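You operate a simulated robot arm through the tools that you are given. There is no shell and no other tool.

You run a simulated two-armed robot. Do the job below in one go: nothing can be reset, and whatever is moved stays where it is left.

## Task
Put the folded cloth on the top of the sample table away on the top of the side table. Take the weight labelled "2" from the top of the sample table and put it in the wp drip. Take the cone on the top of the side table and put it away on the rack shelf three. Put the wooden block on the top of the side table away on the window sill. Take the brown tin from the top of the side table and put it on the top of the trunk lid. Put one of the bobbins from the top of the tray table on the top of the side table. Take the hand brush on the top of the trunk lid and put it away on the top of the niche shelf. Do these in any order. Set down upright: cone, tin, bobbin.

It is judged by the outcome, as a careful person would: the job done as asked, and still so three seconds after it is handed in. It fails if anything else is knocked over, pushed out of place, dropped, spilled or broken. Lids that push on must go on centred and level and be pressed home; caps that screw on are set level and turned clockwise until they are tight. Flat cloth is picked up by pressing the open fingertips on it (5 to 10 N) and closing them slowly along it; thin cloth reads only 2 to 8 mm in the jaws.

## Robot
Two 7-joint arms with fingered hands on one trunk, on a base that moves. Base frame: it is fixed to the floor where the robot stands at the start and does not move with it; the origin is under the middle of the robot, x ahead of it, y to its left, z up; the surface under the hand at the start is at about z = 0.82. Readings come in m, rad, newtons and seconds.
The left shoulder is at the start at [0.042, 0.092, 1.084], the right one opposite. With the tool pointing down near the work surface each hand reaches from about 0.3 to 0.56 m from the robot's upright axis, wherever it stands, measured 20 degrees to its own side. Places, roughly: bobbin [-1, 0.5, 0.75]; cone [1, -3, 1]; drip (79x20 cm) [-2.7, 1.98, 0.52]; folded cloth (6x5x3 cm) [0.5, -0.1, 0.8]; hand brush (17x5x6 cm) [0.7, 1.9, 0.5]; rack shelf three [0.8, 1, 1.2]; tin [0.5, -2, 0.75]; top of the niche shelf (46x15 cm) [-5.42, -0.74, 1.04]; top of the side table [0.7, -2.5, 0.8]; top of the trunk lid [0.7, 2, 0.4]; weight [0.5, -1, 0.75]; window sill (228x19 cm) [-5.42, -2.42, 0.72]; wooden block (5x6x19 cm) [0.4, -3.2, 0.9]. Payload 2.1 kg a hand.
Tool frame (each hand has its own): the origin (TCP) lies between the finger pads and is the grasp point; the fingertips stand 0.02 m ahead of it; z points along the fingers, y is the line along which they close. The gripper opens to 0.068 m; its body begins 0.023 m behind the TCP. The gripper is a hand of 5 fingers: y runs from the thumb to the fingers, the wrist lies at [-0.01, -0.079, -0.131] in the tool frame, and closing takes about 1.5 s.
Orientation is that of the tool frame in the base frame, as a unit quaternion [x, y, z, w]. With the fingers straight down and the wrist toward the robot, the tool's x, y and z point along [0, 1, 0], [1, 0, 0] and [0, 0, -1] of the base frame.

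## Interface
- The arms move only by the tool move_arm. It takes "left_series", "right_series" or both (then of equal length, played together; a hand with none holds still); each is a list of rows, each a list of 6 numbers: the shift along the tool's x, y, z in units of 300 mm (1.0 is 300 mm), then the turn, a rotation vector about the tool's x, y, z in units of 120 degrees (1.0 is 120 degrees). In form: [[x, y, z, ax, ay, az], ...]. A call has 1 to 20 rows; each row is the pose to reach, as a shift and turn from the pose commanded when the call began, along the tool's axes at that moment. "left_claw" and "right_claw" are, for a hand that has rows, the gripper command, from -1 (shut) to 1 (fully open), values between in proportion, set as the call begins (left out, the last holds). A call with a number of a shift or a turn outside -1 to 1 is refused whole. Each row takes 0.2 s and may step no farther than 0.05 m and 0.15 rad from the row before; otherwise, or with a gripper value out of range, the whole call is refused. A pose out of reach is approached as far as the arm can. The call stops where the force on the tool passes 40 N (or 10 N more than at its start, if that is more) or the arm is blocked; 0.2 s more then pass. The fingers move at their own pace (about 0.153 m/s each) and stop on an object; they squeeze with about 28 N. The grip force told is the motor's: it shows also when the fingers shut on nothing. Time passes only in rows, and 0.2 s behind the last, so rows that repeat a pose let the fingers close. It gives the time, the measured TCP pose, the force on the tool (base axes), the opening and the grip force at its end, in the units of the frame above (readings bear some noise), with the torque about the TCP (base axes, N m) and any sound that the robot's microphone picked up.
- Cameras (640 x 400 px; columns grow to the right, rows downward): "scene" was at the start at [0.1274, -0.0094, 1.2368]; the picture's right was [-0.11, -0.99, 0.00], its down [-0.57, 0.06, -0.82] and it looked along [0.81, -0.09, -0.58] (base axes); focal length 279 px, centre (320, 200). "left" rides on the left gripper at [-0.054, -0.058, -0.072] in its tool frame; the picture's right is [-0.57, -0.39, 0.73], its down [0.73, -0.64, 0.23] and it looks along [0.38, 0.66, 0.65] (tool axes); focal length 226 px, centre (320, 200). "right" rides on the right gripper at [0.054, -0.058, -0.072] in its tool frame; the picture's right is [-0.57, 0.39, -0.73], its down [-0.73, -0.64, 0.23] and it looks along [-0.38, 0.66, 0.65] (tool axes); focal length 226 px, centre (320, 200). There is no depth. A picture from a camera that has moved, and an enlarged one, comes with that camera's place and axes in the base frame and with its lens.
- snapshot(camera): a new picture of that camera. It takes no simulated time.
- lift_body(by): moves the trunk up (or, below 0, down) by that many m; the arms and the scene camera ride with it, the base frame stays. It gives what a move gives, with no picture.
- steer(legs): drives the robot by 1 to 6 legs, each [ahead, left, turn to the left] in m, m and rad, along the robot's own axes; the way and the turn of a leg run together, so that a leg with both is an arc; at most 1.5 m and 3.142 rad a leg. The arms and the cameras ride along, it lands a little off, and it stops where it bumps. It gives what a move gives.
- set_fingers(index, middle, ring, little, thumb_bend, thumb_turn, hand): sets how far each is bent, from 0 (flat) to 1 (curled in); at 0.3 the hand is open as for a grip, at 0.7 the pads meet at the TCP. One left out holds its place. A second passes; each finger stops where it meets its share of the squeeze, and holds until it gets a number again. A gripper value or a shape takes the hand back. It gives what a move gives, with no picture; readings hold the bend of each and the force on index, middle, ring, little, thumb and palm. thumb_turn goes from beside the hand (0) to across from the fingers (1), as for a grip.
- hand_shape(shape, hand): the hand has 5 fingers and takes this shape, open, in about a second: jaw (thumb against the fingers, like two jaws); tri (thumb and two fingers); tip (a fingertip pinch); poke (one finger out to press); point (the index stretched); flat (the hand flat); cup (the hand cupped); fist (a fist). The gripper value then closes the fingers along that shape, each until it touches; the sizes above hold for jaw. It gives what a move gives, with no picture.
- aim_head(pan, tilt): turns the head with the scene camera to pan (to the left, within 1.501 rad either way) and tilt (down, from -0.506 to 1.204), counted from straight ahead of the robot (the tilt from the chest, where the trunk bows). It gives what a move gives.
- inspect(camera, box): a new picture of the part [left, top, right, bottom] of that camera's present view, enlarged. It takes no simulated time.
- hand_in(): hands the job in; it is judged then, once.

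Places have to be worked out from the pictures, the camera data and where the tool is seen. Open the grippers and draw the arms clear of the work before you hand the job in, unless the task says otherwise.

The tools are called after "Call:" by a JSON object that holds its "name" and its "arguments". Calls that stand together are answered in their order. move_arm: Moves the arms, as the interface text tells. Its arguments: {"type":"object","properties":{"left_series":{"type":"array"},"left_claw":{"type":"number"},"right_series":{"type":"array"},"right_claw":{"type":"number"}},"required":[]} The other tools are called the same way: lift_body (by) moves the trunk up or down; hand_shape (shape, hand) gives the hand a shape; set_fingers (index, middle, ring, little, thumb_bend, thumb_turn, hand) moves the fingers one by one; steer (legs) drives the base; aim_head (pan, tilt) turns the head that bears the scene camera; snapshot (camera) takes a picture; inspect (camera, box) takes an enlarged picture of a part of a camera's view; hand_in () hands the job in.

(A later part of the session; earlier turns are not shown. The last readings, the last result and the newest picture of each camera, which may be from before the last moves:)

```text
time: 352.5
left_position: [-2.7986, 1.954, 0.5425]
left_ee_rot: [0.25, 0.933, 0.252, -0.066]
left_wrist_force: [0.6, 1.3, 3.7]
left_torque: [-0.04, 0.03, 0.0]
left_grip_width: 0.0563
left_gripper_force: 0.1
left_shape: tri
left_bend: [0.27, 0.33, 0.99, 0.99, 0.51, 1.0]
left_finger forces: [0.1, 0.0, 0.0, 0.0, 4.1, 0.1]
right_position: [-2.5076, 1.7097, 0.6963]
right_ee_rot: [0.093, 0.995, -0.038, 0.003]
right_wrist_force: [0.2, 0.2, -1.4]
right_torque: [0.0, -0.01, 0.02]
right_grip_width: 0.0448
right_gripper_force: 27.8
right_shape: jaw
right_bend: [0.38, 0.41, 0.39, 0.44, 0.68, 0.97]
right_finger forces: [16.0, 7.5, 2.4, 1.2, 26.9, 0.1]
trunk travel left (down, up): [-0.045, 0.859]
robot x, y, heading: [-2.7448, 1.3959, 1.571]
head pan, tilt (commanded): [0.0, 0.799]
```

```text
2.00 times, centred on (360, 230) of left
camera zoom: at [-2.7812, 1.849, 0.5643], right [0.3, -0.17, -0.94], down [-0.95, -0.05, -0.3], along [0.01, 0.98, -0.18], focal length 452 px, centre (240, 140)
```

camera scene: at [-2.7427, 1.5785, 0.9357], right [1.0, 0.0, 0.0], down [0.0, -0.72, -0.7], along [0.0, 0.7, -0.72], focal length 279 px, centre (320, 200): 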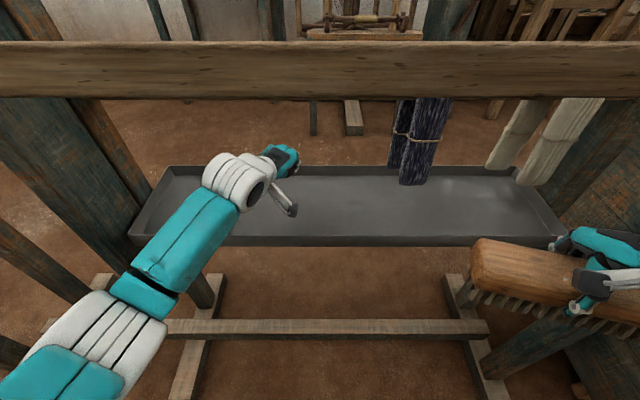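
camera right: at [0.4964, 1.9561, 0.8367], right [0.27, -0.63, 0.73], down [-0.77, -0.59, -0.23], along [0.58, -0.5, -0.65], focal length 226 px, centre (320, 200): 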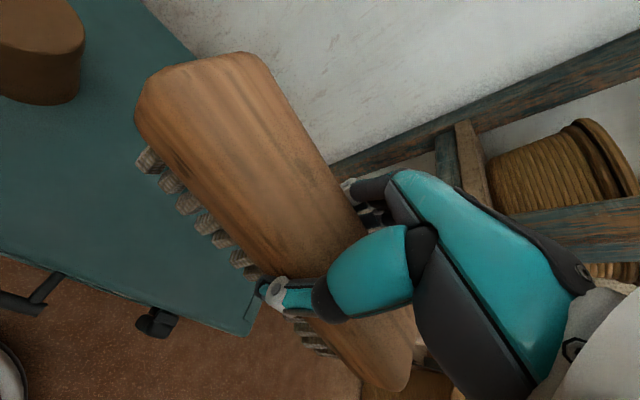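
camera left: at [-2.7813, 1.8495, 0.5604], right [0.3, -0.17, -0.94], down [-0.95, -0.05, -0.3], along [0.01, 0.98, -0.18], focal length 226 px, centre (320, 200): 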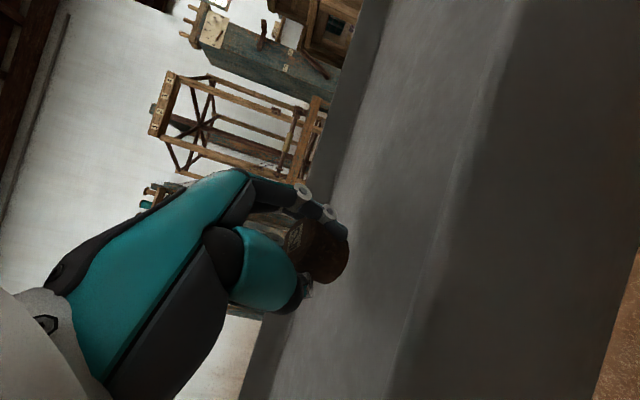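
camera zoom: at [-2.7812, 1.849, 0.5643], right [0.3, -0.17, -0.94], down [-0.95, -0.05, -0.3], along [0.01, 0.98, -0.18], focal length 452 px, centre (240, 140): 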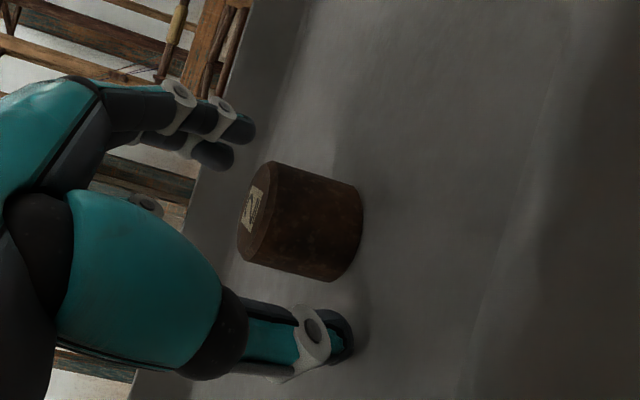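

The weight "2" stands upright in the drip trough. I lift the hand 5 cm and then withdraw it under the plank.

Call:
{"name": "move_arm", "arguments": {"left_series": [[0.0082, 0.0146, -0.0288, 0, 0, 0], [0.0206, 0.0365, -0.0721, 0, 0, 0], [0.0411, 0.073, -0.1442, 0, 0, 0], [0.0535, 0.0949, -0.1875, 0, 0, 0]]}}

Call:
{"name": "move_arm", "arguments": {"left_series": [[-0.05, -0.085, -0.06, 0, 0, 0], [-0.1, -0.17, -0.115, 0, 0, 0], [-0.15, -0.26, -0.175, 0, 0, 0], [-0.2, -0.35, -0.235, 0, 0, 0], [-0.26, -0.45, -0.3, 0, 0, 0]]}}

Call:
{"name": "snapshot", "arguments": {"camera": "scene"}}

Call:
{"name": "snapshot", "arguments": {"camera": "left"}}

```text
time: 353.5
left_position: [-2.8005, 1.9544, 0.6069]
left_ee_rot: [0.25, 0.933, 0.251, -0.065]
left_wrist_force: [0.0, -0.6, -0.4]
left_torque: [-0.03, 0.01, -0.02]
left_grip_width: 0.0576
left_gripper_force: 0.1
left_shape: tri
left_bend: [0.27, 0.33, 0.99, 0.99, 0.45, 0.99]
left_finger forces: [0.0, 0.0, 0.0, 0.0, 0.1, 0.0]
right_position: [-2.5075, 1.7102, 0.6947]
right_ee_rot: [0.093, 0.995, -0.037, 0.003]
right_wrist_force: [0.4, -0.3, -1.3]
right_torque: [0.0, -0.01, 0.02]
right_grip_width: 0.0447
right_gripper_force: 28.1
right_shape: jaw
right_bend: [0.38, 0.41, 0.39, 0.44, 0.68, 0.97]
right_finger forces: [16.1, 7.6, 2.4, 1.2, 26.9, 0.0]
trunk travel left (down, up): [-0.045, 0.859]
robot x, y, heading: [-2.7452, 1.396, 1.571]
head pan, tilt (commanded): [0.0, 0.799]
```

```text
time: 354.7
left_position: [-2.7993, 1.7728, 0.6054]
left_ee_rot: [0.25, 0.933, 0.252, -0.066]
left_wrist_force: [0.2, -0.7, 0.7]
left_torque: [0.0, -0.01, -0.04]
left_grip_width: 0.0577
left_gripper_force: 0.2
left_shape: tri
left_bend: [0.27, 0.33, 0.99, 0.99, 0.45, 0.99]
left_finger forces: [0.0, 0.1, 0.0, 0.0, 0.0, 0.0]
right_position: [-2.5075, 1.71, 0.6948]
right_ee_rot: [0.093, 0.995, -0.038, 0.002]
right_wrist_force: [-0.1, -0.3, -0.7]
right_torque: [0.04, 0.0, 0.02]
right_grip_width: 0.0448
right_gripper_force: 28.1
right_shape: jaw
right_bend: [0.38, 0.41, 0.39, 0.44, 0.68, 0.97]
right_finger forces: [16.1, 7.5, 2.4, 1.2, 26.9, 0.0]
trunk travel left (down, up): [-0.045, 0.859]
robot x, y, heading: [-2.7443, 1.3954, 1.576]
head pan, tilt (commanded): [0.0, 0.799]
```

```text
taken
camera scene: at [-2.7426, 1.5785, 0.9357], right [1.0, 0.0, 0.0], down [0.0, -0.72, -0.7], along [0.0, 0.7, -0.72], focal length 279 px, centre (320, 200)
```

scene: 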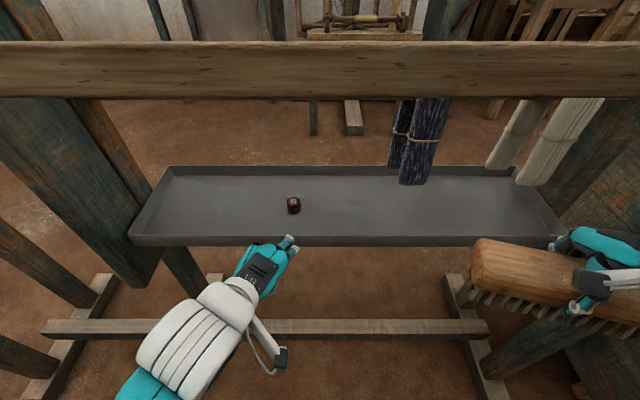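

```text
taken
camera left: at [-2.7816, 1.6677, 0.6278], right [0.3, -0.17, -0.94], down [-0.95, -0.05, -0.3], along [0.01, 0.98, -0.18], focal length 226 px, centre (320, 200)
```

left: 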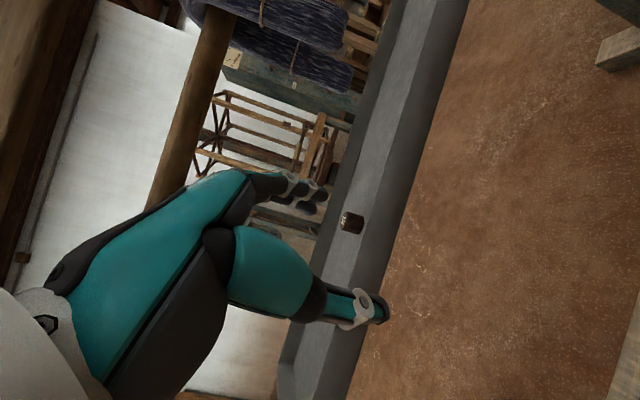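

The weight is in the drip. I retract the left hand fully and turn it back to pointing down before raising the trunk.

Call:
{"name": "move_arm", "arguments": {"left_series": [[-0.035, -0.061, -0.064, 0.043, -0.025, 0], [-0.071, -0.122, -0.128, 0.087, -0.05, 0], [-0.106, -0.184, -0.193, 0.13, -0.074, 0], [-0.142, -0.245, -0.257, 0.174, -0.099, 0], [-0.177, -0.306, -0.321, 0.217, -0.124, 0]]}}

Call:
{"name": "hand_shape", "arguments": {"shape": "jaw", "hand": "left"}}

Call:
{"name": "steer", "arguments": {"legs": [[-0.07, 0, 0]]}}

Call:
{"name": "lift_body", "arguments": {"by": 0.3}}

Call:
{"name": "lift_body", "arguments": {"by": 0.3}}

Call:
{"name": "snapshot", "arguments": {"camera": "scene"}}

```text
time: 355.9
left_position: [-2.7665, 1.6994, 0.6187]
left_ee_rot: [0.259, 0.966, 0.0, 0.001]
left_wrist_force: [0.2, -0.1, -0.2]
left_torque: [-0.03, 0.01, -0.01]
left_grip_width: 0.0578
left_gripper_force: 0.1
left_shape: tri
left_bend: [0.27, 0.33, 0.99, 0.99, 0.45, 0.99]
left_finger forces: [0.1, 0.0, 0.0, 0.1, 0.1, 0.0]
left hand out of reach, approached as far as the arm can: row 2, 3, 4, 5
right_position: [-2.506, 1.711, 0.6963]
right_ee_rot: [0.093, 0.995, -0.038, 0.002]
right_wrist_force: [0.4, 0.0, -1.2]
right_torque: [0.01, -0.01, -0.03]
right_grip_width: 0.0447
right_gripper_force: 27.8
right_shape: jaw
right_bend: [0.38, 0.41, 0.39, 0.44, 0.68, 0.97]
right_finger forces: [16.1, 7.5, 2.4, 1.1, 26.9, 0.0]
trunk travel left (down, up): [-0.045, 0.859]
robot x, y, heading: [-2.7468, 1.3989, 1.573]
head pan, tilt (commanded): [0.0, 0.799]
```

```text
time: 356.8
left_position: [-2.7678, 1.6992, 0.6172]
left_ee_rot: [0.259, 0.966, 0.001, 0.0]
left_wrist_force: [0.1, 0.9, -0.1]
left_torque: [0.03, 0.02, -0.02]
left_grip_width: 0.0678
left_gripper_force: 0.0
left_shape: jaw
left_bend: [0.3, 0.3, 0.3, 0.3, 0.3, 0.98]
left_finger forces: [0.0, 0.1, 0.1, 0.0, 0.0, 0.0]
right_position: [-2.5073, 1.709, 0.6956]
right_ee_rot: [0.092, 0.995, -0.038, 0.003]
right_wrist_force: [-0.2, -0.8, -2.1]
right_torque: [-0.01, -0.02, 0.0]
right_grip_width: 0.0449
right_gripper_force: 28.2
right_shape: jaw
right_bend: [0.38, 0.41, 0.39, 0.44, 0.68, 0.97]
right_finger forces: [16.1, 7.6, 2.4, 1.1, 27.0, 0.0]
trunk travel left (down, up): [-0.045, 0.859]
robot x, y, heading: [-2.7444, 1.3986, 1.574]
head pan, tilt (commanded): [0.0, 0.799]
```

```text
time: 357.8
left_position: [-2.7664, 1.6305, 0.6195]
left_ee_rot: [0.258, 0.966, 0.001, 0.0]
left_wrist_force: [-0.5, -0.4, -0.2]
left_torque: [0.01, -0.01, -0.01]
left_grip_width: 0.0681
left_gripper_force: 0.1
left_shape: jaw
left_bend: [0.3, 0.3, 0.3, 0.3, 0.3, 0.98]
left_finger forces: [0.0, 0.1, 0.0, 0.0, 0.0, 0.0]
right_position: [-2.5074, 1.64, 0.6955]
right_ee_rot: [0.093, 0.995, -0.038, 0.002]
right_wrist_force: [-0.3, -0.4, -1.6]
right_torque: [-0.04, -0.02, 0.01]
right_grip_width: 0.045
right_gripper_force: 27.4
right_shape: jaw
right_bend: [0.38, 0.41, 0.39, 0.44, 0.68, 0.97]
right_finger forces: [16.1, 7.5, 2.5, 1.2, 27.0, 0.0]
trunk travel left (down, up): [-0.045, 0.859]
robot x, y, heading: [-2.7419, 1.324, 1.572]
head pan, tilt (commanded): [0.0, 0.799]
```

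```text
time: 360.8
left_position: [-2.767, 1.631, 0.9191]
left_ee_rot: [0.258, 0.966, 0.002, 0.0]
left_wrist_force: [0.2, -0.2, -0.3]
left_torque: [-0.04, 0.01, 0.01]
left_grip_width: 0.0679
left_gripper_force: 0.0
left_shape: jaw
left_bend: [0.3, 0.3, 0.3, 0.3, 0.3, 0.98]
left_finger forces: [0.0, 0.0, 0.0, 0.0, 0.0, 0.1]
right_position: [-2.5085, 1.6406, 0.9952]
right_ee_rot: [0.093, 0.995, -0.037, 0.003]
right_wrist_force: [-0.1, 0.1, -1.8]
right_torque: [0.03, 0.0, 0.04]
right_grip_width: 0.0446
right_gripper_force: 28.0
right_shape: jaw
right_bend: [0.38, 0.41, 0.39, 0.45, 0.68, 0.97]
right_finger forces: [16.2, 7.7, 2.4, 1.1, 26.9, 0.0]
trunk travel left (down, up): [-0.345, 0.559]
robot x, y, heading: [-2.7434, 1.3278, 1.569]
head pan, tilt (commanded): [0.0, 0.799]
```

```text
time: 363.8
left_position: [-2.7663, 1.6303, 1.2188]
left_ee_rot: [0.258, 0.966, 0.002, 0.001]
left_wrist_force: [1.2, 0.1, -0.3]
left_torque: [-0.02, -0.03, -0.03]
left_grip_width: 0.0678
left_gripper_force: 0.0
left_shape: jaw
left_bend: [0.3, 0.3, 0.3, 0.3, 0.3, 0.98]
left_finger forces: [0.0, 0.0, 0.0, 0.0, 0.1, 0.0]
right_position: [-2.5069, 1.64, 1.2954]
right_ee_rot: [0.093, 0.995, -0.038, 0.003]
right_wrist_force: [-0.1, -0.1, -0.9]
right_torque: [-0.01, 0.01, 0.03]
right_grip_width: 0.0448
right_gripper_force: 28.1
right_shape: jaw
right_bend: [0.38, 0.41, 0.39, 0.45, 0.68, 0.97]
right_finger forces: [16.1, 7.6, 2.4, 1.1, 26.9, 0.0]
trunk travel left (down, up): [-0.645, 0.259]
robot x, y, heading: [-2.7427, 1.3235, 1.572]
head pan, tilt (commanded): [0.0, 0.799]
```

```text
taken
camera scene: at [-2.7423, 1.4217, 1.5422], right [1.0, 0.0, 0.0], down [0.0, -0.72, -0.7], along [0.0, 0.7, -0.72], focal length 279 px, centre (320, 200)
```

scene: 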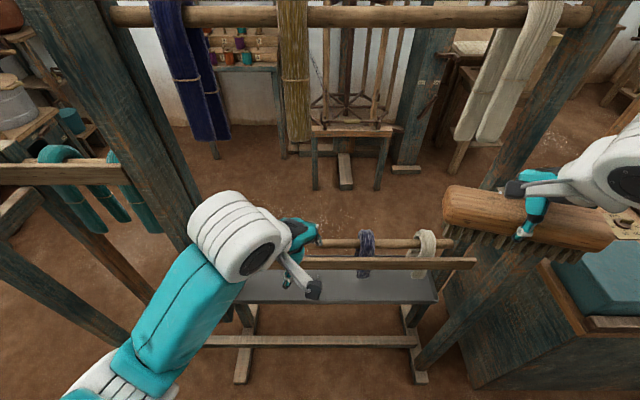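

Now with the brush in the right hand, I look west for a way to the niche shelf.

Call:
{"name": "aim_head", "arguments": {"pan": 1.3, "tilt": 0.35}}

Call:
{"name": "snapshot", "arguments": {"camera": "scene"}}

```text
time: 365.3
left_position: [-2.7666, 1.6305, 1.2186]
left_ee_rot: [0.259, 0.966, 0.001, 0.0]
left_wrist_force: [0.7, -1.2, 0.4]
left_torque: [0.01, 0.02, -0.01]
left_grip_width: 0.0681
left_gripper_force: 0.1
left_shape: jaw
left_bend: [0.3, 0.3, 0.3, 0.3, 0.3, 0.98]
left_finger forces: [0.0, 0.0, 0.0, 0.0, 0.1, 0.0]
right_position: [-2.5076, 1.6404, 1.2959]
right_ee_rot: [0.092, 0.995, -0.038, 0.002]
right_wrist_force: [0.8, 0.1, -1.0]
right_torque: [-0.01, -0.03, 0.01]
right_grip_width: 0.0446
right_gripper_force: 28.4
right_shape: jaw
right_bend: [0.38, 0.41, 0.39, 0.45, 0.68, 0.97]
right_finger forces: [16.0, 7.6, 2.3, 1.1, 26.9, 0.1]
trunk travel left (down, up): [-0.645, 0.259]
robot x, y, heading: [-2.7383, 1.3282, 1.575]
head pan, tilt (commanded): [1.3, 0.351]
```

```text
taken
camera scene: at [-2.8319, 1.3658, 1.5819], right [0.27, 0.96, 0.0], down [0.33, -0.09, -0.94], along [-0.91, 0.25, -0.34], focal length 279 px, centre (320, 200)
```

scene: 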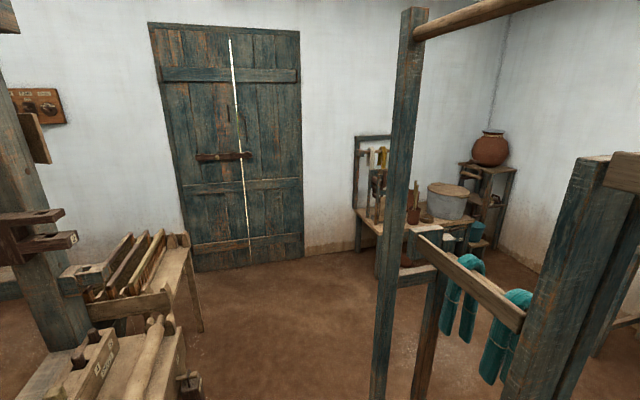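

Free floor leads west to the door side. I strafe on westward, slightly north to clear the loom's bench, then look south.

Call:
{"name": "steer", "arguments": {"legs": [[0.02, 0.5, 0], [0.04, 0.5, 0]]}}

Call:
{"name": "snapshot", "arguments": {"camera": "scene"}}

```text
time: 370.9
left_position: [-3.7827, 1.6801, 1.2194]
left_ee_rot: [0.253, 0.967, 0.001, 0.0]
left_wrist_force: [-0.6, -0.1, -0.7]
left_torque: [-0.01, 0.01, -0.02]
left_grip_width: 0.0677
left_gripper_force: 0.0
left_shape: jaw
left_bend: [0.3, 0.3, 0.3, 0.3, 0.3, 0.98]
left_finger forces: [0.0, 0.0, 0.0, 0.0, 0.0, 0.1]
right_position: [-3.5236, 1.6955, 1.2949]
right_ee_rot: [0.087, 0.996, -0.038, 0.002]
right_wrist_force: [-0.6, -0.3, -1.1]
right_torque: [0.0, 0.03, 0.0]
right_grip_width: 0.0448
right_gripper_force: 28.1
right_shape: jaw
right_bend: [0.38, 0.41, 0.39, 0.45, 0.68, 0.97]
right_finger forces: [16.1, 7.6, 2.5, 1.1, 26.9, 0.0]
trunk travel left (down, up): [-0.645, 0.259]
robot x, y, heading: [-3.7572, 1.3777, 1.581]
head pan, tilt (commanded): [1.3, 0.351]
```

```text
taken
camera scene: at [-3.8442, 1.4147, 1.5819], right [0.25, 0.97, 0.0], down [0.33, -0.09, -0.94], along [-0.91, 0.24, -0.34], focal length 279 px, centre (320, 200)
```

scene: 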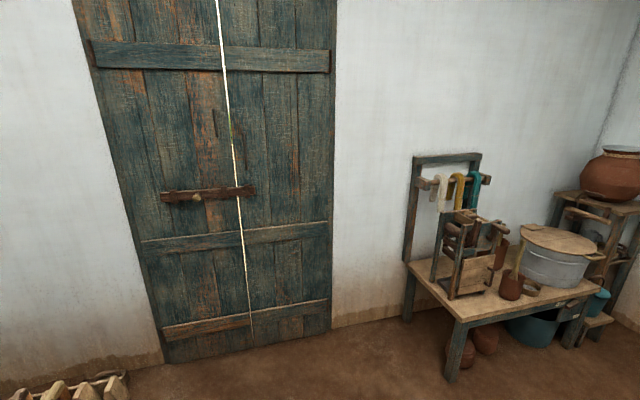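

Door wall ahead at x≈-5.3. I turn left toward the southwest to look along the west wall for a way south.

Call:
{"name": "steer", "arguments": {"legs": [[0.0, 0.25, 0.0], [0, 0, 1.0]]}}

Call:
{"name": "aim_head", "arguments": {"pan": 1.2, "tilt": 0.45}}

Call:
{"name": "snapshot", "arguments": {"camera": "scene"}}

```text
time: 375.3
left_position: [-4.2797, 1.5057, 1.2189]
left_ee_rot: [-0.256, 0.967, 0.0, 0.0]
left_wrist_force: [0.1, 0.8, -0.7]
left_torque: [-0.01, -0.01, 0.0]
left_grip_width: 0.068
left_gripper_force: 0.0
left_shape: jaw
left_bend: [0.3, 0.3, 0.3, 0.3, 0.3, 0.98]
left_finger forces: [0.1, 0.0, 0.0, 0.0, 0.0, 0.1]
right_position: [-4.1579, 1.7353, 1.2958]
right_ee_rot: [-0.414, 0.909, -0.031, 0.021]
right_wrist_force: [-0.3, 0.1, -1.5]
right_torque: [-0.01, -0.01, -0.03]
right_grip_width: 0.0451
right_gripper_force: 28.0
right_shape: jaw
right_bend: [0.38, 0.41, 0.39, 0.45, 0.68, 0.97]
right_finger forces: [15.7, 7.5, 2.4, 1.1, 26.5, 0.0]
trunk travel left (down, up): [-0.645, 0.259]
robot x, y, heading: [-4.0057, 1.3746, 2.613]
head pan, tilt (commanded): [1.3, 0.351]
```

```text
time: 375.9
left_position: [-4.2801, 1.5049, 1.2189]
left_ee_rot: [-0.256, 0.967, 0.001, -0.001]
left_wrist_force: [-0.1, -0.4, -0.8]
left_torque: [0.02, -0.03, 0.0]
left_grip_width: 0.0679
left_gripper_force: 0.1
left_shape: jaw
left_bend: [0.3, 0.3, 0.3, 0.3, 0.3, 0.98]
left_finger forces: [0.0, 0.0, 0.0, 0.0, 0.1, 0.0]
right_position: [-4.1585, 1.7337, 1.2961]
right_ee_rot: [-0.415, 0.909, -0.032, 0.021]
right_wrist_force: [0.2, 0.0, -0.9]
right_torque: [0.04, -0.03, -0.01]
right_grip_width: 0.0448
right_gripper_force: 27.6
right_shape: jaw
right_bend: [0.38, 0.41, 0.39, 0.45, 0.68, 0.97]
right_finger forces: [15.8, 7.4, 2.4, 1.1, 26.5, 0.0]
trunk travel left (down, up): [-0.645, 0.259]
robot x, y, heading: [-4.0046, 1.3776, 2.619]
head pan, tilt (commanded): [1.201, 0.45]
```

```text
taken
camera scene: at [-4.0893, 1.3231, 1.5728], right [-0.62, 0.78, 0.0], down [0.34, 0.27, -0.9], along [-0.7, -0.56, -0.43], focal length 279 px, centre (320, 200)
```

scene: 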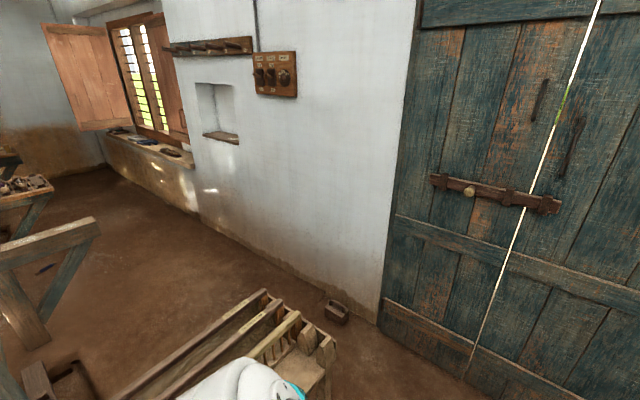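

The way is open along the west wall; I can see the niche with its shelf and, beyond, the window sill. I face west, drive to x≈-4.87 and turn to face south.

Call:
{"name": "steer", "arguments": {"legs": [[0, 0, 0.52], [0.86, 0, 0], [0, 0, 1.571]]}}

Call:
{"name": "aim_head", "arguments": {"pan": 0.2, "tilt": 0.6}}

Call:
{"name": "snapshot", "arguments": {"camera": "scene"}}

```text
time: 383.6
left_position: [-5.1136, 1.2052, 1.2199]
left_ee_rot: [-0.702, 0.712, 0.001, -0.002]
left_wrist_force: [0.3, 0.1, -0.2]
left_torque: [-0.02, 0.01, -0.01]
left_grip_width: 0.0677
left_gripper_force: 0.1
left_shape: jaw
left_bend: [0.3, 0.3, 0.3, 0.3, 0.3, 0.98]
left_finger forces: [0.1, 0.0, 0.0, 0.0, 0.0, 0.1]
right_position: [-5.2485, 1.4316, 1.2953]
right_ee_rot: [0.804, -0.592, 0.013, -0.042]
right_wrist_force: [8.6, 11.0, 0.7]
right_torque: [-0.27, 0.24, -0.11]
right_grip_width: 0.0448
right_gripper_force: 27.8
right_shape: jaw
right_bend: [0.41, 0.42, 0.39, 0.45, 0.68, 0.97]
right_finger forces: [29.6, 7.2, 1.9, 1.2, 28.6, 0.0]
trunk travel left (down, up): [-0.645, 0.259]
robot x, y, heading: [-4.86, 1.3698, -2.638]
head pan, tilt (commanded): [1.201, 0.45]
stopped in leg 3: the force on the tool passed its limit at 92 N (the readings are from after the stop); the commanded pose is now the measured one
```

```text
time: 384.9
left_position: [-5.113, 1.2052, 1.2195]
left_ee_rot: [-0.701, 0.713, 0.0, -0.002]
left_wrist_force: [0.9, -0.2, 0.2]
left_torque: [0.02, 0.01, -0.02]
left_grip_width: 0.068
left_gripper_force: 0.0
left_shape: jaw
left_bend: [0.3, 0.3, 0.3, 0.3, 0.3, 0.98]
left_finger forces: [0.0, 0.0, 0.0, 0.0, 0.1, 0.0]
right_position: [-5.2494, 1.432, 1.2946]
right_ee_rot: [0.805, -0.592, 0.015, -0.041]
right_wrist_force: [9.1, 13.0, -2.0]
right_torque: [-0.31, 0.2, -0.12]
right_grip_width: 0.0449
right_gripper_force: 28.0
right_shape: jaw
right_bend: [0.41, 0.42, 0.39, 0.45, 0.68, 0.97]
right_finger forces: [33.0, 7.1, 1.7, 1.1, 28.8, 0.0]
trunk travel left (down, up): [-0.645, 0.259]
robot x, y, heading: [-4.8606, 1.3723, -2.635]
head pan, tilt (commanded): [0.201, 0.6]
```

```text
taken
camera scene: at [-4.9376, 1.3104, 1.5594], right [-0.65, 0.76, 0.0], down [0.43, 0.37, -0.83], along [-0.63, -0.54, -0.56], focal length 279 px, centre (320, 200)
```

scene: 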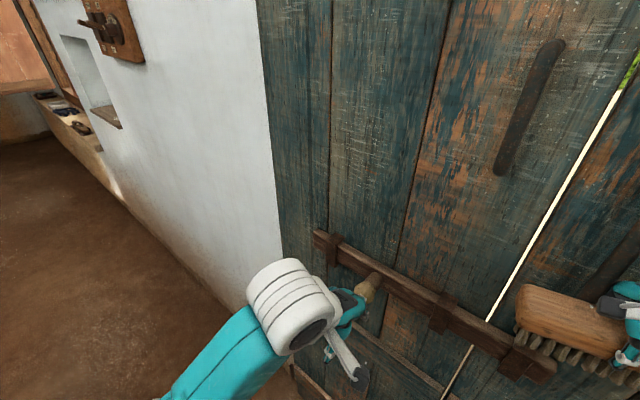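

The brush's end touched the door while turning. I back straight off (east) and check the grip.

Call:
{"name": "steer", "arguments": {"legs": [[-0.12, 0.06, 0]]}}

Call:
{"name": "snapshot", "arguments": {"camera": "right"}}

Call:
{"name": "snapshot", "arguments": {"camera": "scene"}}

```text
time: 386.2
left_position: [-4.9789, 1.2101, 1.2194]
left_ee_rot: [-0.702, 0.712, 0.001, -0.001]
left_wrist_force: [0.4, 0.0, -0.6]
left_torque: [0.01, 0.0, 0.0]
left_grip_width: 0.068
left_gripper_force: 0.0
left_shape: jaw
left_bend: [0.3, 0.3, 0.3, 0.3, 0.3, 0.98]
left_finger forces: [0.0, 0.1, 0.1, 0.0, 0.1, 0.0]
right_position: [-5.1144, 1.4367, 1.2957]
right_ee_rot: [0.804, -0.593, 0.013, -0.041]
right_wrist_force: [0.3, 0.3, -1.2]
right_torque: [0.0, 0.0, 0.03]
right_grip_width: 0.045
right_gripper_force: 27.6
right_shape: jaw
right_bend: [0.4, 0.42, 0.39, 0.45, 0.68, 0.97]
right_finger forces: [15.8, 7.8, 2.2, 1.4, 26.9, 0.1]
trunk travel left (down, up): [-0.645, 0.259]
robot x, y, heading: [-4.7253, 1.3754, -2.634]
head pan, tilt (commanded): [0.201, 0.6]
```

```text
taken
camera right: at [-5.0468, 1.3975, 1.371], right [-0.59, 0.39, 0.71], down [0.41, 0.9, -0.15], along [-0.7, 0.2, -0.69], focal length 226 px, centre (320, 200)
```

right: 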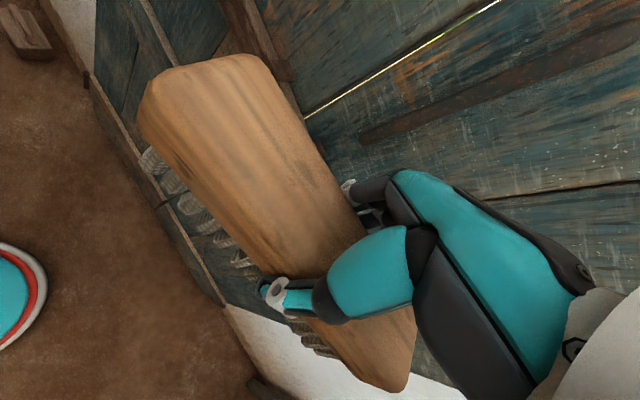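

```text
taken
camera scene: at [-4.8036, 1.3138, 1.5593], right [-0.65, 0.76, 0.0], down [0.43, 0.37, -0.83], along [-0.63, -0.54, -0.56], focal length 279 px, centre (320, 200)
```

scene: 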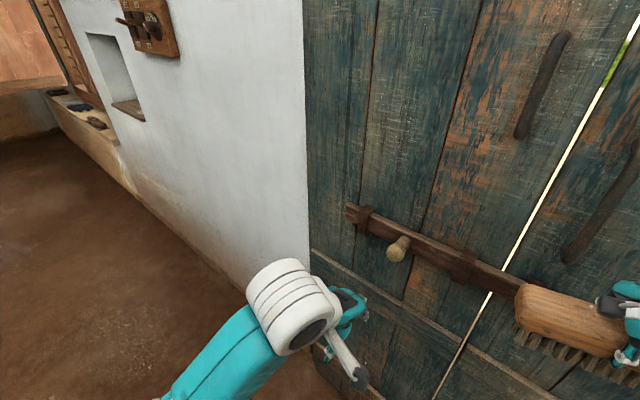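

Grip unaffected, door untouched otherwise. From here (x≈-4.73) the turn has room, so I finish turning to face south.

Call:
{"name": "steer", "arguments": {"legs": [[0, 0, 1.063]]}}

Call:
{"name": "aim_head", "arguments": {"pan": 0.1, "tilt": 0.6}}

Call:
{"name": "snapshot", "arguments": {"camera": "scene"}}

```text
time: 389.3
left_position: [-4.7012, 1.0742, 1.2182]
left_ee_rot: [0.966, -0.257, 0.0, 0.001]
left_wrist_force: [-1.0, 0.6, -0.5]
left_torque: [0.0, 0.02, -0.01]
left_grip_width: 0.068
left_gripper_force: 0.0
left_shape: jaw
left_bend: [0.3, 0.3, 0.3, 0.3, 0.3, 0.98]
left_finger forces: [0.0, 0.0, 0.1, 0.0, 0.0, 0.0]
right_position: [-4.966, 1.0667, 1.294]
right_ee_rot: [0.994, -0.101, -0.01, -0.044]
right_wrist_force: [-0.2, 0.8, -1.3]
right_torque: [0.01, 0.0, -0.03]
right_grip_width: 0.0448
right_gripper_force: 28.0
right_shape: jaw
right_bend: [0.4, 0.42, 0.39, 0.45, 0.69, 0.97]
right_finger forces: [15.4, 7.8, 2.1, 1.3, 26.4, 0.1]
trunk travel left (down, up): [-0.645, 0.259]
robot x, y, heading: [-4.7242, 1.375, -1.567]
head pan, tilt (commanded): [0.201, 0.6]
```

```text
time: 390.0
left_position: [-4.6998, 1.0737, 1.2183]
left_ee_rot: [0.966, -0.257, 0.0, 0.0]
left_wrist_force: [-0.7, 0.1, -0.1]
left_torque: [-0.02, 0.02, -0.01]
left_grip_width: 0.0676
left_gripper_force: 0.0
left_shape: jaw
left_bend: [0.3, 0.3, 0.3, 0.3, 0.3, 0.98]
left_finger forces: [0.0, 0.0, 0.1, 0.0, 0.0, 0.0]
right_position: [-4.9671, 1.0648, 1.295]
right_ee_rot: [0.994, -0.101, -0.01, -0.044]
right_wrist_force: [0.0, 0.1, -2.5]
right_torque: [0.01, -0.04, -0.03]
right_grip_width: 0.0449
right_gripper_force: 27.9
right_shape: jaw
right_bend: [0.4, 0.42, 0.39, 0.45, 0.69, 0.97]
right_finger forces: [15.5, 7.8, 2.1, 1.3, 26.4, 0.1]
trunk travel left (down, up): [-0.645, 0.259]
robot x, y, heading: [-4.7234, 1.3769, -1.564]
head pan, tilt (commanded): [0.099, 0.6]
```

```text
taken
camera scene: at [-4.7173, 1.2763, 1.5592], right [-0.99, -0.1, 0.0], down [-0.06, 0.56, -0.82], along [0.09, -0.82, -0.57], focal length 279 px, centre (320, 200)
```

scene: 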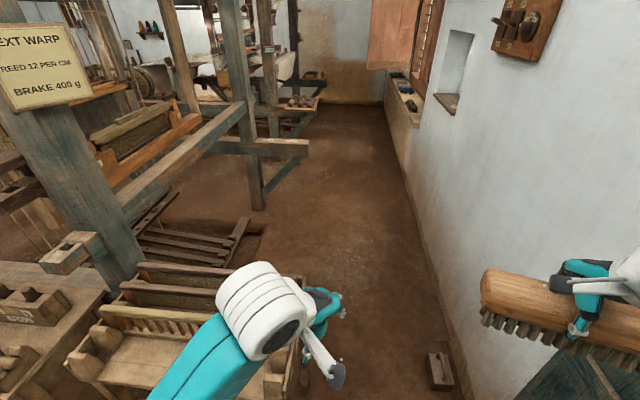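

Facing south: bench end at x≈-4.6 on my left, wall at x≈-5.37 on my right, a small iron on the floor at (-5.24,0.54). I extend the right arm to draw its elbow in, shift 0.14 m west, and drive ahead in steps.

Call:
{"name": "move_arm", "arguments": {"right_series": [[0.06, 0.125, -0.012, 0, 0, 0], [0.12, 0.25, -0.025, 0, 0, 0], [0.178, 0.37, -0.037, 0, 0, 0]]}}

Call:
{"name": "steer", "arguments": {"legs": [[0, -0.14, 0], [0.6, 0, 0]]}}

Call:
{"name": "snapshot", "arguments": {"camera": "scene"}}

```text
time: 390.8
left_position: [-4.7014, 1.0737, 1.2192]
left_ee_rot: [0.966, -0.258, 0.0, 0.001]
left_wrist_force: [-0.2, -1.2, 1.2]
left_torque: [-0.06, 0.02, 0.0]
left_grip_width: 0.068
left_gripper_force: 0.1
left_shape: jaw
left_bend: [0.3, 0.3, 0.3, 0.3, 0.3, 0.98]
left_finger forces: [0.1, 0.0, 0.0, 0.0, 0.1, 0.1]
right_position: [-4.9347, 0.9433, 1.2955]
right_ee_rot: [0.994, -0.099, -0.01, -0.043]
right_wrist_force: [0.8, 0.1, -1.8]
right_torque: [0.03, -0.01, -0.03]
right_grip_width: 0.0446
right_gripper_force: 27.9
right_shape: jaw
right_bend: [0.4, 0.42, 0.39, 0.45, 0.69, 0.97]
right_finger forces: [15.4, 7.7, 2.1, 1.2, 26.2, 0.0]
trunk travel left (down, up): [-0.645, 0.259]
robot x, y, heading: [-4.7241, 1.3794, -1.569]
head pan, tilt (commanded): [0.099, 0.6]
```

```text
time: 395.1
left_position: [-4.835, 0.4666, 1.2178]
left_ee_rot: [0.967, -0.256, 0.0, 0.001]
left_wrist_force: [-0.5, 0.7, 1.0]
left_torque: [-0.02, 0.0, -0.04]
left_grip_width: 0.0676
left_gripper_force: 0.1
left_shape: jaw
left_bend: [0.3, 0.3, 0.3, 0.3, 0.3, 0.98]
left_finger forces: [0.0, 0.1, 0.0, 0.1, 0.0, 0.0]
right_position: [-5.0685, 0.3359, 1.2941]
right_ee_rot: [0.994, -0.098, -0.01, -0.044]
right_wrist_force: [-0.4, 0.6, -1.8]
right_torque: [0.01, 0.01, -0.03]
right_grip_width: 0.0448
right_gripper_force: 27.9
right_shape: jaw
right_bend: [0.4, 0.42, 0.39, 0.45, 0.69, 0.97]
right_finger forces: [15.4, 7.8, 2.1, 1.3, 26.3, 0.1]
trunk travel left (down, up): [-0.645, 0.259]
robot x, y, heading: [-4.8631, 0.7686, -1.568]
head pan, tilt (commanded): [0.099, 0.6]
```

```text
taken
camera scene: at [-4.8517, 0.6678, 1.5591], right [-0.99, -0.11, 0.0], down [-0.06, 0.56, -0.82], along [0.09, -0.82, -0.57], focal length 279 px, centre (320, 200)
```

scene: 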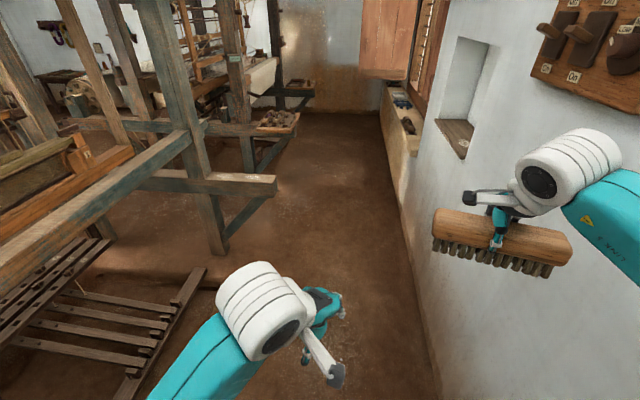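

Past the bench now. I go on 0.45 m, then ease east to keep the right elbow off the switchboard, and continue.

Call:
{"name": "steer", "arguments": {"legs": [[0.42, 0.02, 0], [0.3, 0.16, 0], [0.45, 0, 0]]}}

Call:
{"name": "aim_head", "arguments": {"pan": -0.6, "tilt": 0.5}}

Call:
{"name": "snapshot", "arguments": {"camera": "scene"}}

```text
time: 401.9
left_position: [-4.656, -0.7098, 1.2191]
left_ee_rot: [0.966, -0.26, 0.0, 0.0]
left_wrist_force: [1.1, -0.3, -0.1]
left_torque: [0.0, 0.0, 0.01]
left_grip_width: 0.0678
left_gripper_force: 0.1
left_shape: jaw
left_bend: [0.3, 0.3, 0.3, 0.3, 0.3, 0.98]
left_finger forces: [0.0, 0.0, 0.0, 0.0, 0.1, 0.0]
right_position: [-4.8898, -0.8383, 1.2948]
right_ee_rot: [0.994, -0.103, -0.009, -0.044]
right_wrist_force: [-0.9, -0.3, -0.5]
right_torque: [-0.02, 0.01, -0.01]
right_grip_width: 0.0448
right_gripper_force: 28.1
right_shape: jaw
right_bend: [0.4, 0.42, 0.39, 0.45, 0.69, 0.97]
right_finger forces: [15.4, 7.8, 2.0, 1.2, 26.2, 0.1]
trunk travel left (down, up): [-0.645, 0.259]
robot x, y, heading: [-4.6801, -0.4057, -1.574]
head pan, tilt (commanded): [0.099, 0.6]
```

```text
time: 402.9
left_position: [-4.6559, -0.7085, 1.2192]
left_ee_rot: [0.966, -0.259, 0.0, 0.001]
left_wrist_force: [0.6, -0.1, -0.2]
left_torque: [0.02, -0.02, -0.03]
left_grip_width: 0.0679
left_gripper_force: 0.0
left_shape: jaw
left_bend: [0.3, 0.3, 0.3, 0.3, 0.3, 0.98]
left_finger forces: [0.0, 0.1, 0.0, 0.0, 0.0, 0.0]
right_position: [-4.8888, -0.837, 1.2942]
right_ee_rot: [0.994, -0.102, -0.01, -0.044]
right_wrist_force: [0.0, 0.3, -1.5]
right_torque: [0.03, -0.02, -0.01]
right_grip_width: 0.0447
right_gripper_force: 27.4
right_shape: jaw
right_bend: [0.4, 0.42, 0.39, 0.45, 0.69, 0.97]
right_finger forces: [15.3, 7.8, 2.0, 1.1, 26.3, 0.0]
trunk travel left (down, up): [-0.645, 0.259]
robot x, y, heading: [-4.6811, -0.4093, -1.573]
head pan, tilt (commanded): [-0.6, 0.499]
```

```text
taken
camera scene: at [-4.7309, -0.4942, 1.5682], right [-0.83, 0.56, 0.0], down [0.27, 0.4, -0.88], along [-0.49, -0.72, -0.48], focal length 279 px, centre (320, 200)
```

scene: 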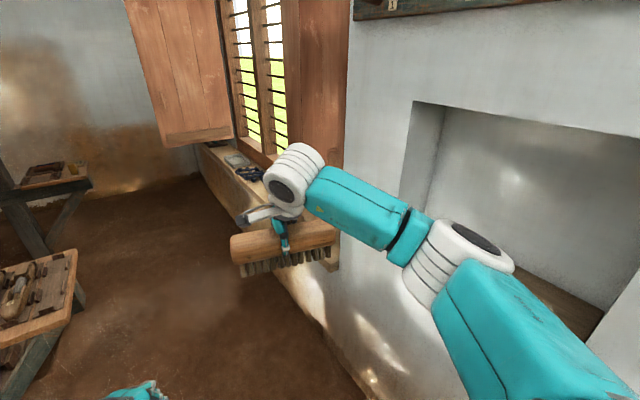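

The niche (shelf z≈1.04, opening top z≈1.42, y≈-0.98…-0.51) is just ahead-right. I turn right to face west here, then strafe left to line up.

Call:
{"name": "steer", "arguments": {"legs": [[0, 0, -1.57], [0, 0.45, 0]]}}

Call:
{"name": "aim_head", "arguments": {"pan": -0.2, "tilt": 0.4}}

Call:
{"name": "snapshot", "arguments": {"camera": "scene"}}

Call:
{"name": "snapshot", "arguments": {"camera": "right"}}

```text
time: 409.6
left_position: [-5.0037, -0.8739, 1.2194]
left_ee_rot: [-0.48, 0.877, 0.0, -0.001]
left_wrist_force: [0.2, 0.5, -1.1]
left_torque: [0.03, -0.01, 0.01]
left_grip_width: 0.0678
left_gripper_force: 0.1
left_shape: jaw
left_bend: [0.3, 0.3, 0.3, 0.3, 0.3, 0.98]
left_finger forces: [0.0, 0.0, 0.0, 0.1, 0.0, 0.0]
right_position: [-5.1201, -0.6332, 1.2937]
right_ee_rot: [-0.611, 0.79, -0.026, 0.037]
right_wrist_force: [0.1, -0.3, -1.5]
right_torque: [-0.01, -0.01, -0.04]
right_grip_width: 0.0444
right_gripper_force: 28.1
right_shape: jaw
right_bend: [0.4, 0.42, 0.39, 0.45, 0.69, 0.97]
right_finger forces: [15.0, 7.8, 1.9, 1.0, 25.7, 0.0]
trunk travel left (down, up): [-0.645, 0.259]
robot x, y, heading: [-4.6989, -0.8614, 3.094]
head pan, tilt (commanded): [-0.6, 0.499]
```

```text
time: 410.4
left_position: [-5.0036, -0.8732, 1.2181]
left_ee_rot: [-0.48, 0.878, 0.0, -0.001]
left_wrist_force: [0.2, 0.4, 0.0]
left_torque: [0.01, 0.02, -0.03]
left_grip_width: 0.0678
left_gripper_force: 0.0
left_shape: jaw
left_bend: [0.3, 0.3, 0.3, 0.3, 0.3, 0.98]
left_finger forces: [0.1, 0.0, 0.0, 0.0, 0.1, 0.0]
right_position: [-5.1216, -0.6339, 1.2951]
right_ee_rot: [-0.611, 0.79, -0.026, 0.037]
right_wrist_force: [0.1, -0.8, -2.1]
right_torque: [0.02, 0.01, -0.01]
right_grip_width: 0.0445
right_gripper_force: 28.0
right_shape: jaw
right_bend: [0.4, 0.42, 0.39, 0.45, 0.69, 0.97]
right_finger forces: [15.0, 7.8, 1.9, 1.1, 25.5, 0.0]
trunk travel left (down, up): [-0.645, 0.259]
robot x, y, heading: [-4.6999, -0.8618, 3.091]
head pan, tilt (commanded): [-0.201, 0.4]
```

```text
taken
camera scene: at [-4.8023, -0.8397, 1.5774], right [0.25, 0.97, 0.0], down [0.38, -0.1, -0.92], along [-0.89, 0.23, -0.39], focal length 279 px, centre (320, 200)
```

scene: 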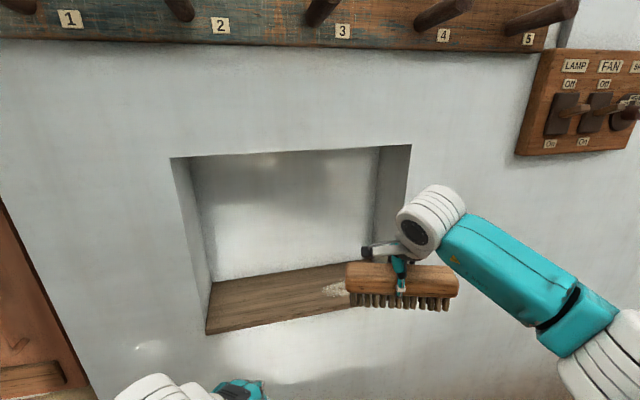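

```text
taken
camera right: at [-5.0839, -0.7014, 1.3711], right [-0.3, 0.64, 0.71], down [0.82, 0.55, -0.15], along [-0.49, 0.53, -0.69], focal length 226 px, centre (320, 200)
```

right: 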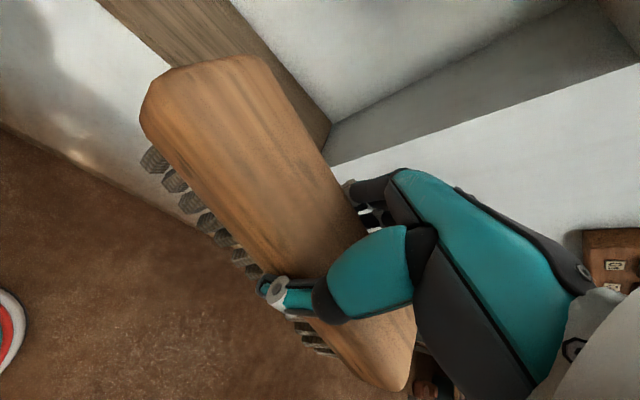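

The niche shelf's front edge is at x≈-5.34, its back at ≈-5.50, top of opening z≈1.45. I square the brush up with the shelf (long side along y), centre it, drive in 0.18 m and lower the trunk 0.1 m.

Call:
{"name": "move_arm", "arguments": {"right_series": [[0.113, -0.03, 0, -0.014, 0.0025, -0.04], [0.226, -0.06, 0, -0.028, 0.005, -0.081], [0.339, -0.088, -0.001, -0.0427, 0.0075, -0.1213]]}}

Call:
{"name": "steer", "arguments": {"legs": [[0.18, 0, 0.045]]}}

Call:
{"name": "lift_body", "arguments": {"by": -0.1}}

Call:
{"name": "aim_head", "arguments": {"pan": -0.1, "tilt": 0.6}}

Call:
{"name": "snapshot", "arguments": {"camera": "scene"}}

Call:
{"name": "snapshot", "arguments": {"camera": "right"}}

```text
time: 411.2
left_position: [-5.0032, -0.8733, 1.2191]
left_ee_rot: [-0.48, 0.877, 0.001, 0.0]
left_wrist_force: [0.5, -0.8, 0.5]
left_torque: [0.03, 0.02, 0.01]
left_grip_width: 0.0679
left_gripper_force: 0.0
left_shape: jaw
left_bend: [0.3, 0.3, 0.3, 0.3, 0.3, 0.98]
left_finger forces: [0.0, 0.0, 0.0, 0.1, 0.1, 0.0]
right_position: [-5.1192, -0.7373, 1.2943]
right_ee_rot: [0.707, -0.707, -0.002, -0.001]
right_wrist_force: [-0.6, -1.2, -0.9]
right_torque: [0.01, -0.02, 0.04]
right_grip_width: 0.0445
right_gripper_force: 28.3
right_shape: jaw
right_bend: [0.4, 0.42, 0.39, 0.45, 0.69, 0.97]
right_finger forces: [14.8, 7.9, 2.0, 1.0, 25.6, 0.0]
trunk travel left (down, up): [-0.645, 0.259]
robot x, y, heading: [-4.7036, -0.8656, 3.095]
head pan, tilt (commanded): [-0.201, 0.4]
```

```text
time: 412.8
left_position: [-5.1815, -0.8819, 1.2182]
left_ee_rot: [-0.498, 0.867, 0.001, -0.001]
left_wrist_force: [-0.4, 0.4, 0.6]
left_torque: [-0.04, -0.04, -0.04]
left_grip_width: 0.068
left_gripper_force: 0.0
left_shape: jaw
left_bend: [0.3, 0.3, 0.3, 0.3, 0.3, 0.98]
left_finger forces: [0.0, 0.0, 0.0, 0.0, 0.0, 0.0]
right_position: [-5.3043, -0.7509, 1.2957]
right_ee_rot: [0.722, -0.691, 0.0, 0.0]
right_wrist_force: [-1.1, -0.2, -1.2]
right_torque: [0.01, 0.0, 0.02]
right_grip_width: 0.0444
right_gripper_force: 28.1
right_shape: jaw
right_bend: [0.4, 0.42, 0.39, 0.45, 0.69, 0.97]
right_finger forces: [14.8, 7.7, 1.9, 1.0, 25.6, 0.0]
trunk travel left (down, up): [-0.645, 0.259]
robot x, y, heading: [-4.8796, -0.8566, 3.141]
head pan, tilt (commanded): [-0.201, 0.4]
```

```text
time: 414.1
left_position: [-5.182, -0.8817, 1.1186]
left_ee_rot: [-0.498, 0.867, 0.001, -0.001]
left_wrist_force: [-1.0, 0.5, 0.3]
left_torque: [0.0, -0.02, -0.02]
left_grip_width: 0.0676
left_gripper_force: 0.1
left_shape: jaw
left_bend: [0.3, 0.3, 0.3, 0.3, 0.3, 0.98]
left_finger forces: [0.0, 0.0, 0.0, 0.0, 0.1, 0.1]
right_position: [-5.3027, -0.7519, 1.1961]
right_ee_rot: [0.722, -0.691, -0.001, 0.001]
right_wrist_force: [0.3, -0.2, -1.4]
right_torque: [-0.01, 0.0, -0.01]
right_grip_width: 0.0443
right_gripper_force: 28.4
right_shape: jaw
right_bend: [0.4, 0.42, 0.39, 0.45, 0.69, 0.97]
right_finger forces: [14.7, 7.8, 1.9, 1.0, 25.6, 0.0]
trunk travel left (down, up): [-0.545, 0.359]
robot x, y, heading: [-4.8807, -0.8572, 3.138]
head pan, tilt (commanded): [-0.201, 0.4]
```

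```text
time: 414.8
left_position: [-5.181, -0.8814, 1.1183]
left_ee_rot: [-0.498, 0.867, 0.001, -0.001]
left_wrist_force: [-0.4, 0.1, 0.1]
left_torque: [0.01, 0.05, 0.0]
left_grip_width: 0.0681
left_gripper_force: 0.1
left_shape: jaw
left_bend: [0.3, 0.3, 0.3, 0.3, 0.3, 0.98]
left_finger forces: [0.0, 0.0, 0.0, 0.0, 0.0, 0.0]
right_position: [-5.3023, -0.7509, 1.1956]
right_ee_rot: [0.723, -0.691, 0.0, 0.001]
right_wrist_force: [-0.1, 0.0, -2.3]
right_torque: [0.02, 0.01, 0.0]
right_grip_width: 0.0445
right_gripper_force: 27.9
right_shape: jaw
right_bend: [0.4, 0.42, 0.39, 0.45, 0.69, 0.97]
right_finger forces: [14.7, 7.9, 2.0, 1.0, 25.6, 0.1]
trunk travel left (down, up): [-0.545, 0.359]
robot x, y, heading: [-4.8755, -0.8599, 3.137]
head pan, tilt (commanded): [-0.099, 0.6]
```

```text
taken
camera scene: at [-4.9832, -0.8494, 1.4591], right [0.1, 0.99, 0.0], down [0.56, -0.06, -0.83], along [-0.82, 0.09, -0.56], focal length 279 px, centre (320, 200)
```

scene: 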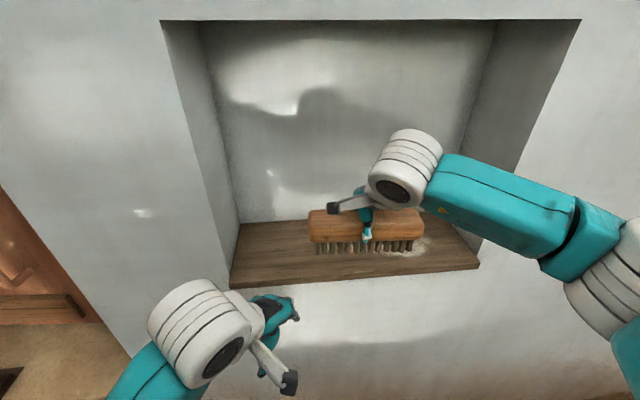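

```text
taken
camera right: at [-5.2415, -0.8041, 1.2681], right [-0.41, 0.55, 0.73], down [0.61, 0.76, -0.23], along [-0.68, 0.35, -0.65], focal length 226 px, centre (320, 200)
```

right: 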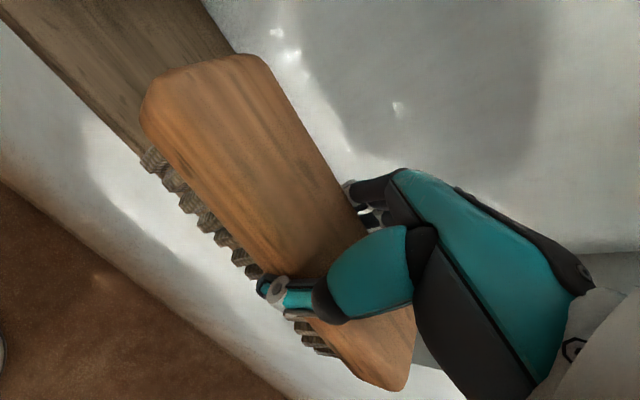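

The brush faces the shelf squarely. I edge 5 cm closer and extend the arm so the brush hangs over the shelf's middle.

Call:
{"name": "steer", "arguments": {"legs": [[0.05, 0, 0.0]]}}

Call:
{"name": "move_arm", "arguments": {"right_series": [[-0.004, 0.07, 0, 0, 0, 0], [-0.008, 0.135, 0, 0, 0, 0], [-0.01, 0.19, 0, 0, 0, 0], [-0.01, 0.19, 0.08, 0, 0, 0], [-0.01, 0.19, 0.16, 0, 0, 0], [-0.01, 0.19, 0.24, 0, 0, 0], [-0.01, 0.19, 0.29, 0, 0, 0]]}}

Call:
{"name": "snapshot", "arguments": {"camera": "scene"}}

Call:
{"name": "snapshot", "arguments": {"camera": "right"}}

```text
time: 415.7
left_position: [-5.2328, -0.8809, 1.1183]
left_ee_rot: [-0.498, 0.867, 0.001, 0.0]
left_wrist_force: [-0.1, 0.0, -0.2]
left_torque: [0.0, 0.04, 0.03]
left_grip_width: 0.0678
left_gripper_force: 0.0
left_shape: jaw
left_bend: [0.3, 0.3, 0.3, 0.3, 0.3, 0.98]
left_finger forces: [0.1, 0.1, 0.1, 0.0, 0.0, 0.0]
right_position: [-5.3536, -0.7518, 1.1951]
right_ee_rot: [0.722, -0.692, -0.001, 0.0]
right_wrist_force: [-0.4, -0.1, -1.7]
right_torque: [0.01, 0.01, -0.01]
right_grip_width: 0.0446
right_gripper_force: 28.1
right_shape: jaw
right_bend: [0.4, 0.42, 0.39, 0.45, 0.69, 0.97]
right_finger forces: [14.8, 7.8, 2.0, 0.9, 25.6, 0.0]
trunk travel left (down, up): [-0.545, 0.359]
robot x, y, heading: [-4.9276, -0.859, 3.138]
head pan, tilt (commanded): [-0.099, 0.6]
```

```text
time: 417.3
left_position: [-5.2315, -0.8808, 1.1192]
left_ee_rot: [-0.498, 0.867, 0.001, 0.0]
left_wrist_force: [-1.0, 0.4, 0.7]
left_torque: [-0.03, 0.04, 0.0]
left_grip_width: 0.0679
left_gripper_force: 0.0
left_shape: jaw
left_bend: [0.3, 0.3, 0.3, 0.3, 0.3, 0.98]
left_finger forces: [0.1, 0.0, 0.1, 0.2, 0.0, 0.1]
right_position: [-5.4105, -0.7502, 1.1075]
right_ee_rot: [0.722, -0.692, 0.0, -0.001]
right_wrist_force: [-0.5, 0.3, -2.0]
right_torque: [0.02, 0.0, 0.0]
right_grip_width: 0.0443
right_gripper_force: 28.3
right_shape: jaw
right_bend: [0.4, 0.42, 0.39, 0.45, 0.69, 0.97]
right_finger forces: [15.0, 7.8, 1.9, 0.9, 25.5, 0.1]
trunk travel left (down, up): [-0.545, 0.359]
robot x, y, heading: [-4.9274, -0.8608, 3.137]
head pan, tilt (commanded): [-0.099, 0.6]
```

```text
taken
camera scene: at [-5.0335, -0.8493, 1.459], right [0.1, 0.99, 0.0], down [0.56, -0.06, -0.82], along [-0.82, 0.09, -0.57], focal length 279 px, centre (320, 200)
```

scene: 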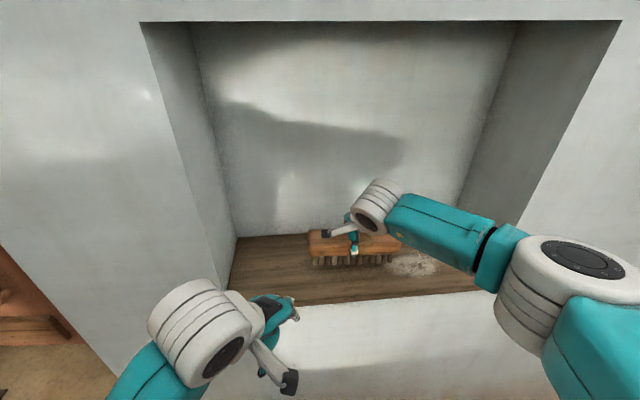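

```text
taken
camera right: at [-5.3495, -0.8036, 1.1798], right [-0.41, 0.55, 0.73], down [0.61, 0.76, -0.23], along [-0.68, 0.35, -0.65], focal length 226 px, centre (320, 200)
```

right: 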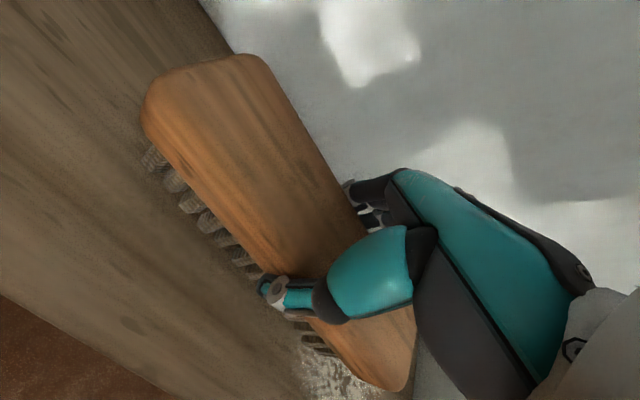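

The brush is over the shelf. I lower in 2–3 mm steps until it touches.

Call:
{"name": "move_arm", "arguments": {"right_series": [[0, 0, 0.01, 0, 0, 0], [0, 0, 0.02, 0, 0, 0], [0, 0, 0.03, 0, 0, 0], [0, 0, 0.038, 0, 0, 0]]}}

```text
time: 418.3
left_position: [-5.2319, -0.8816, 1.1192]
left_ee_rot: [-0.498, 0.867, 0.001, 0.0]
left_wrist_force: [-0.8, -0.2, 0.1]
left_torque: [0.03, 0.0, -0.01]
left_grip_width: 0.068
left_gripper_force: 0.0
left_shape: jaw
left_bend: [0.3, 0.3, 0.3, 0.3, 0.3, 0.98]
left_finger forces: [0.0, 0.0, 0.1, 0.0, 0.0, 0.0]
right_position: [-5.4098, -0.7501, 1.0958]
right_ee_rot: [0.722, -0.692, -0.001, 0.0]
right_wrist_force: [-0.1, 0.5, -2.2]
right_torque: [-0.02, 0.02, -0.02]
right_grip_width: 0.0441
right_gripper_force: 28.5
right_shape: jaw
right_bend: [0.4, 0.42, 0.39, 0.45, 0.69, 0.97]
right_finger forces: [15.0, 7.8, 2.0, 0.9, 25.5, 0.0]
trunk travel left (down, up): [-0.545, 0.359]
robot x, y, heading: [-4.9263, -0.8576, 3.137]
head pan, tilt (commanded): [-0.099, 0.6]
```

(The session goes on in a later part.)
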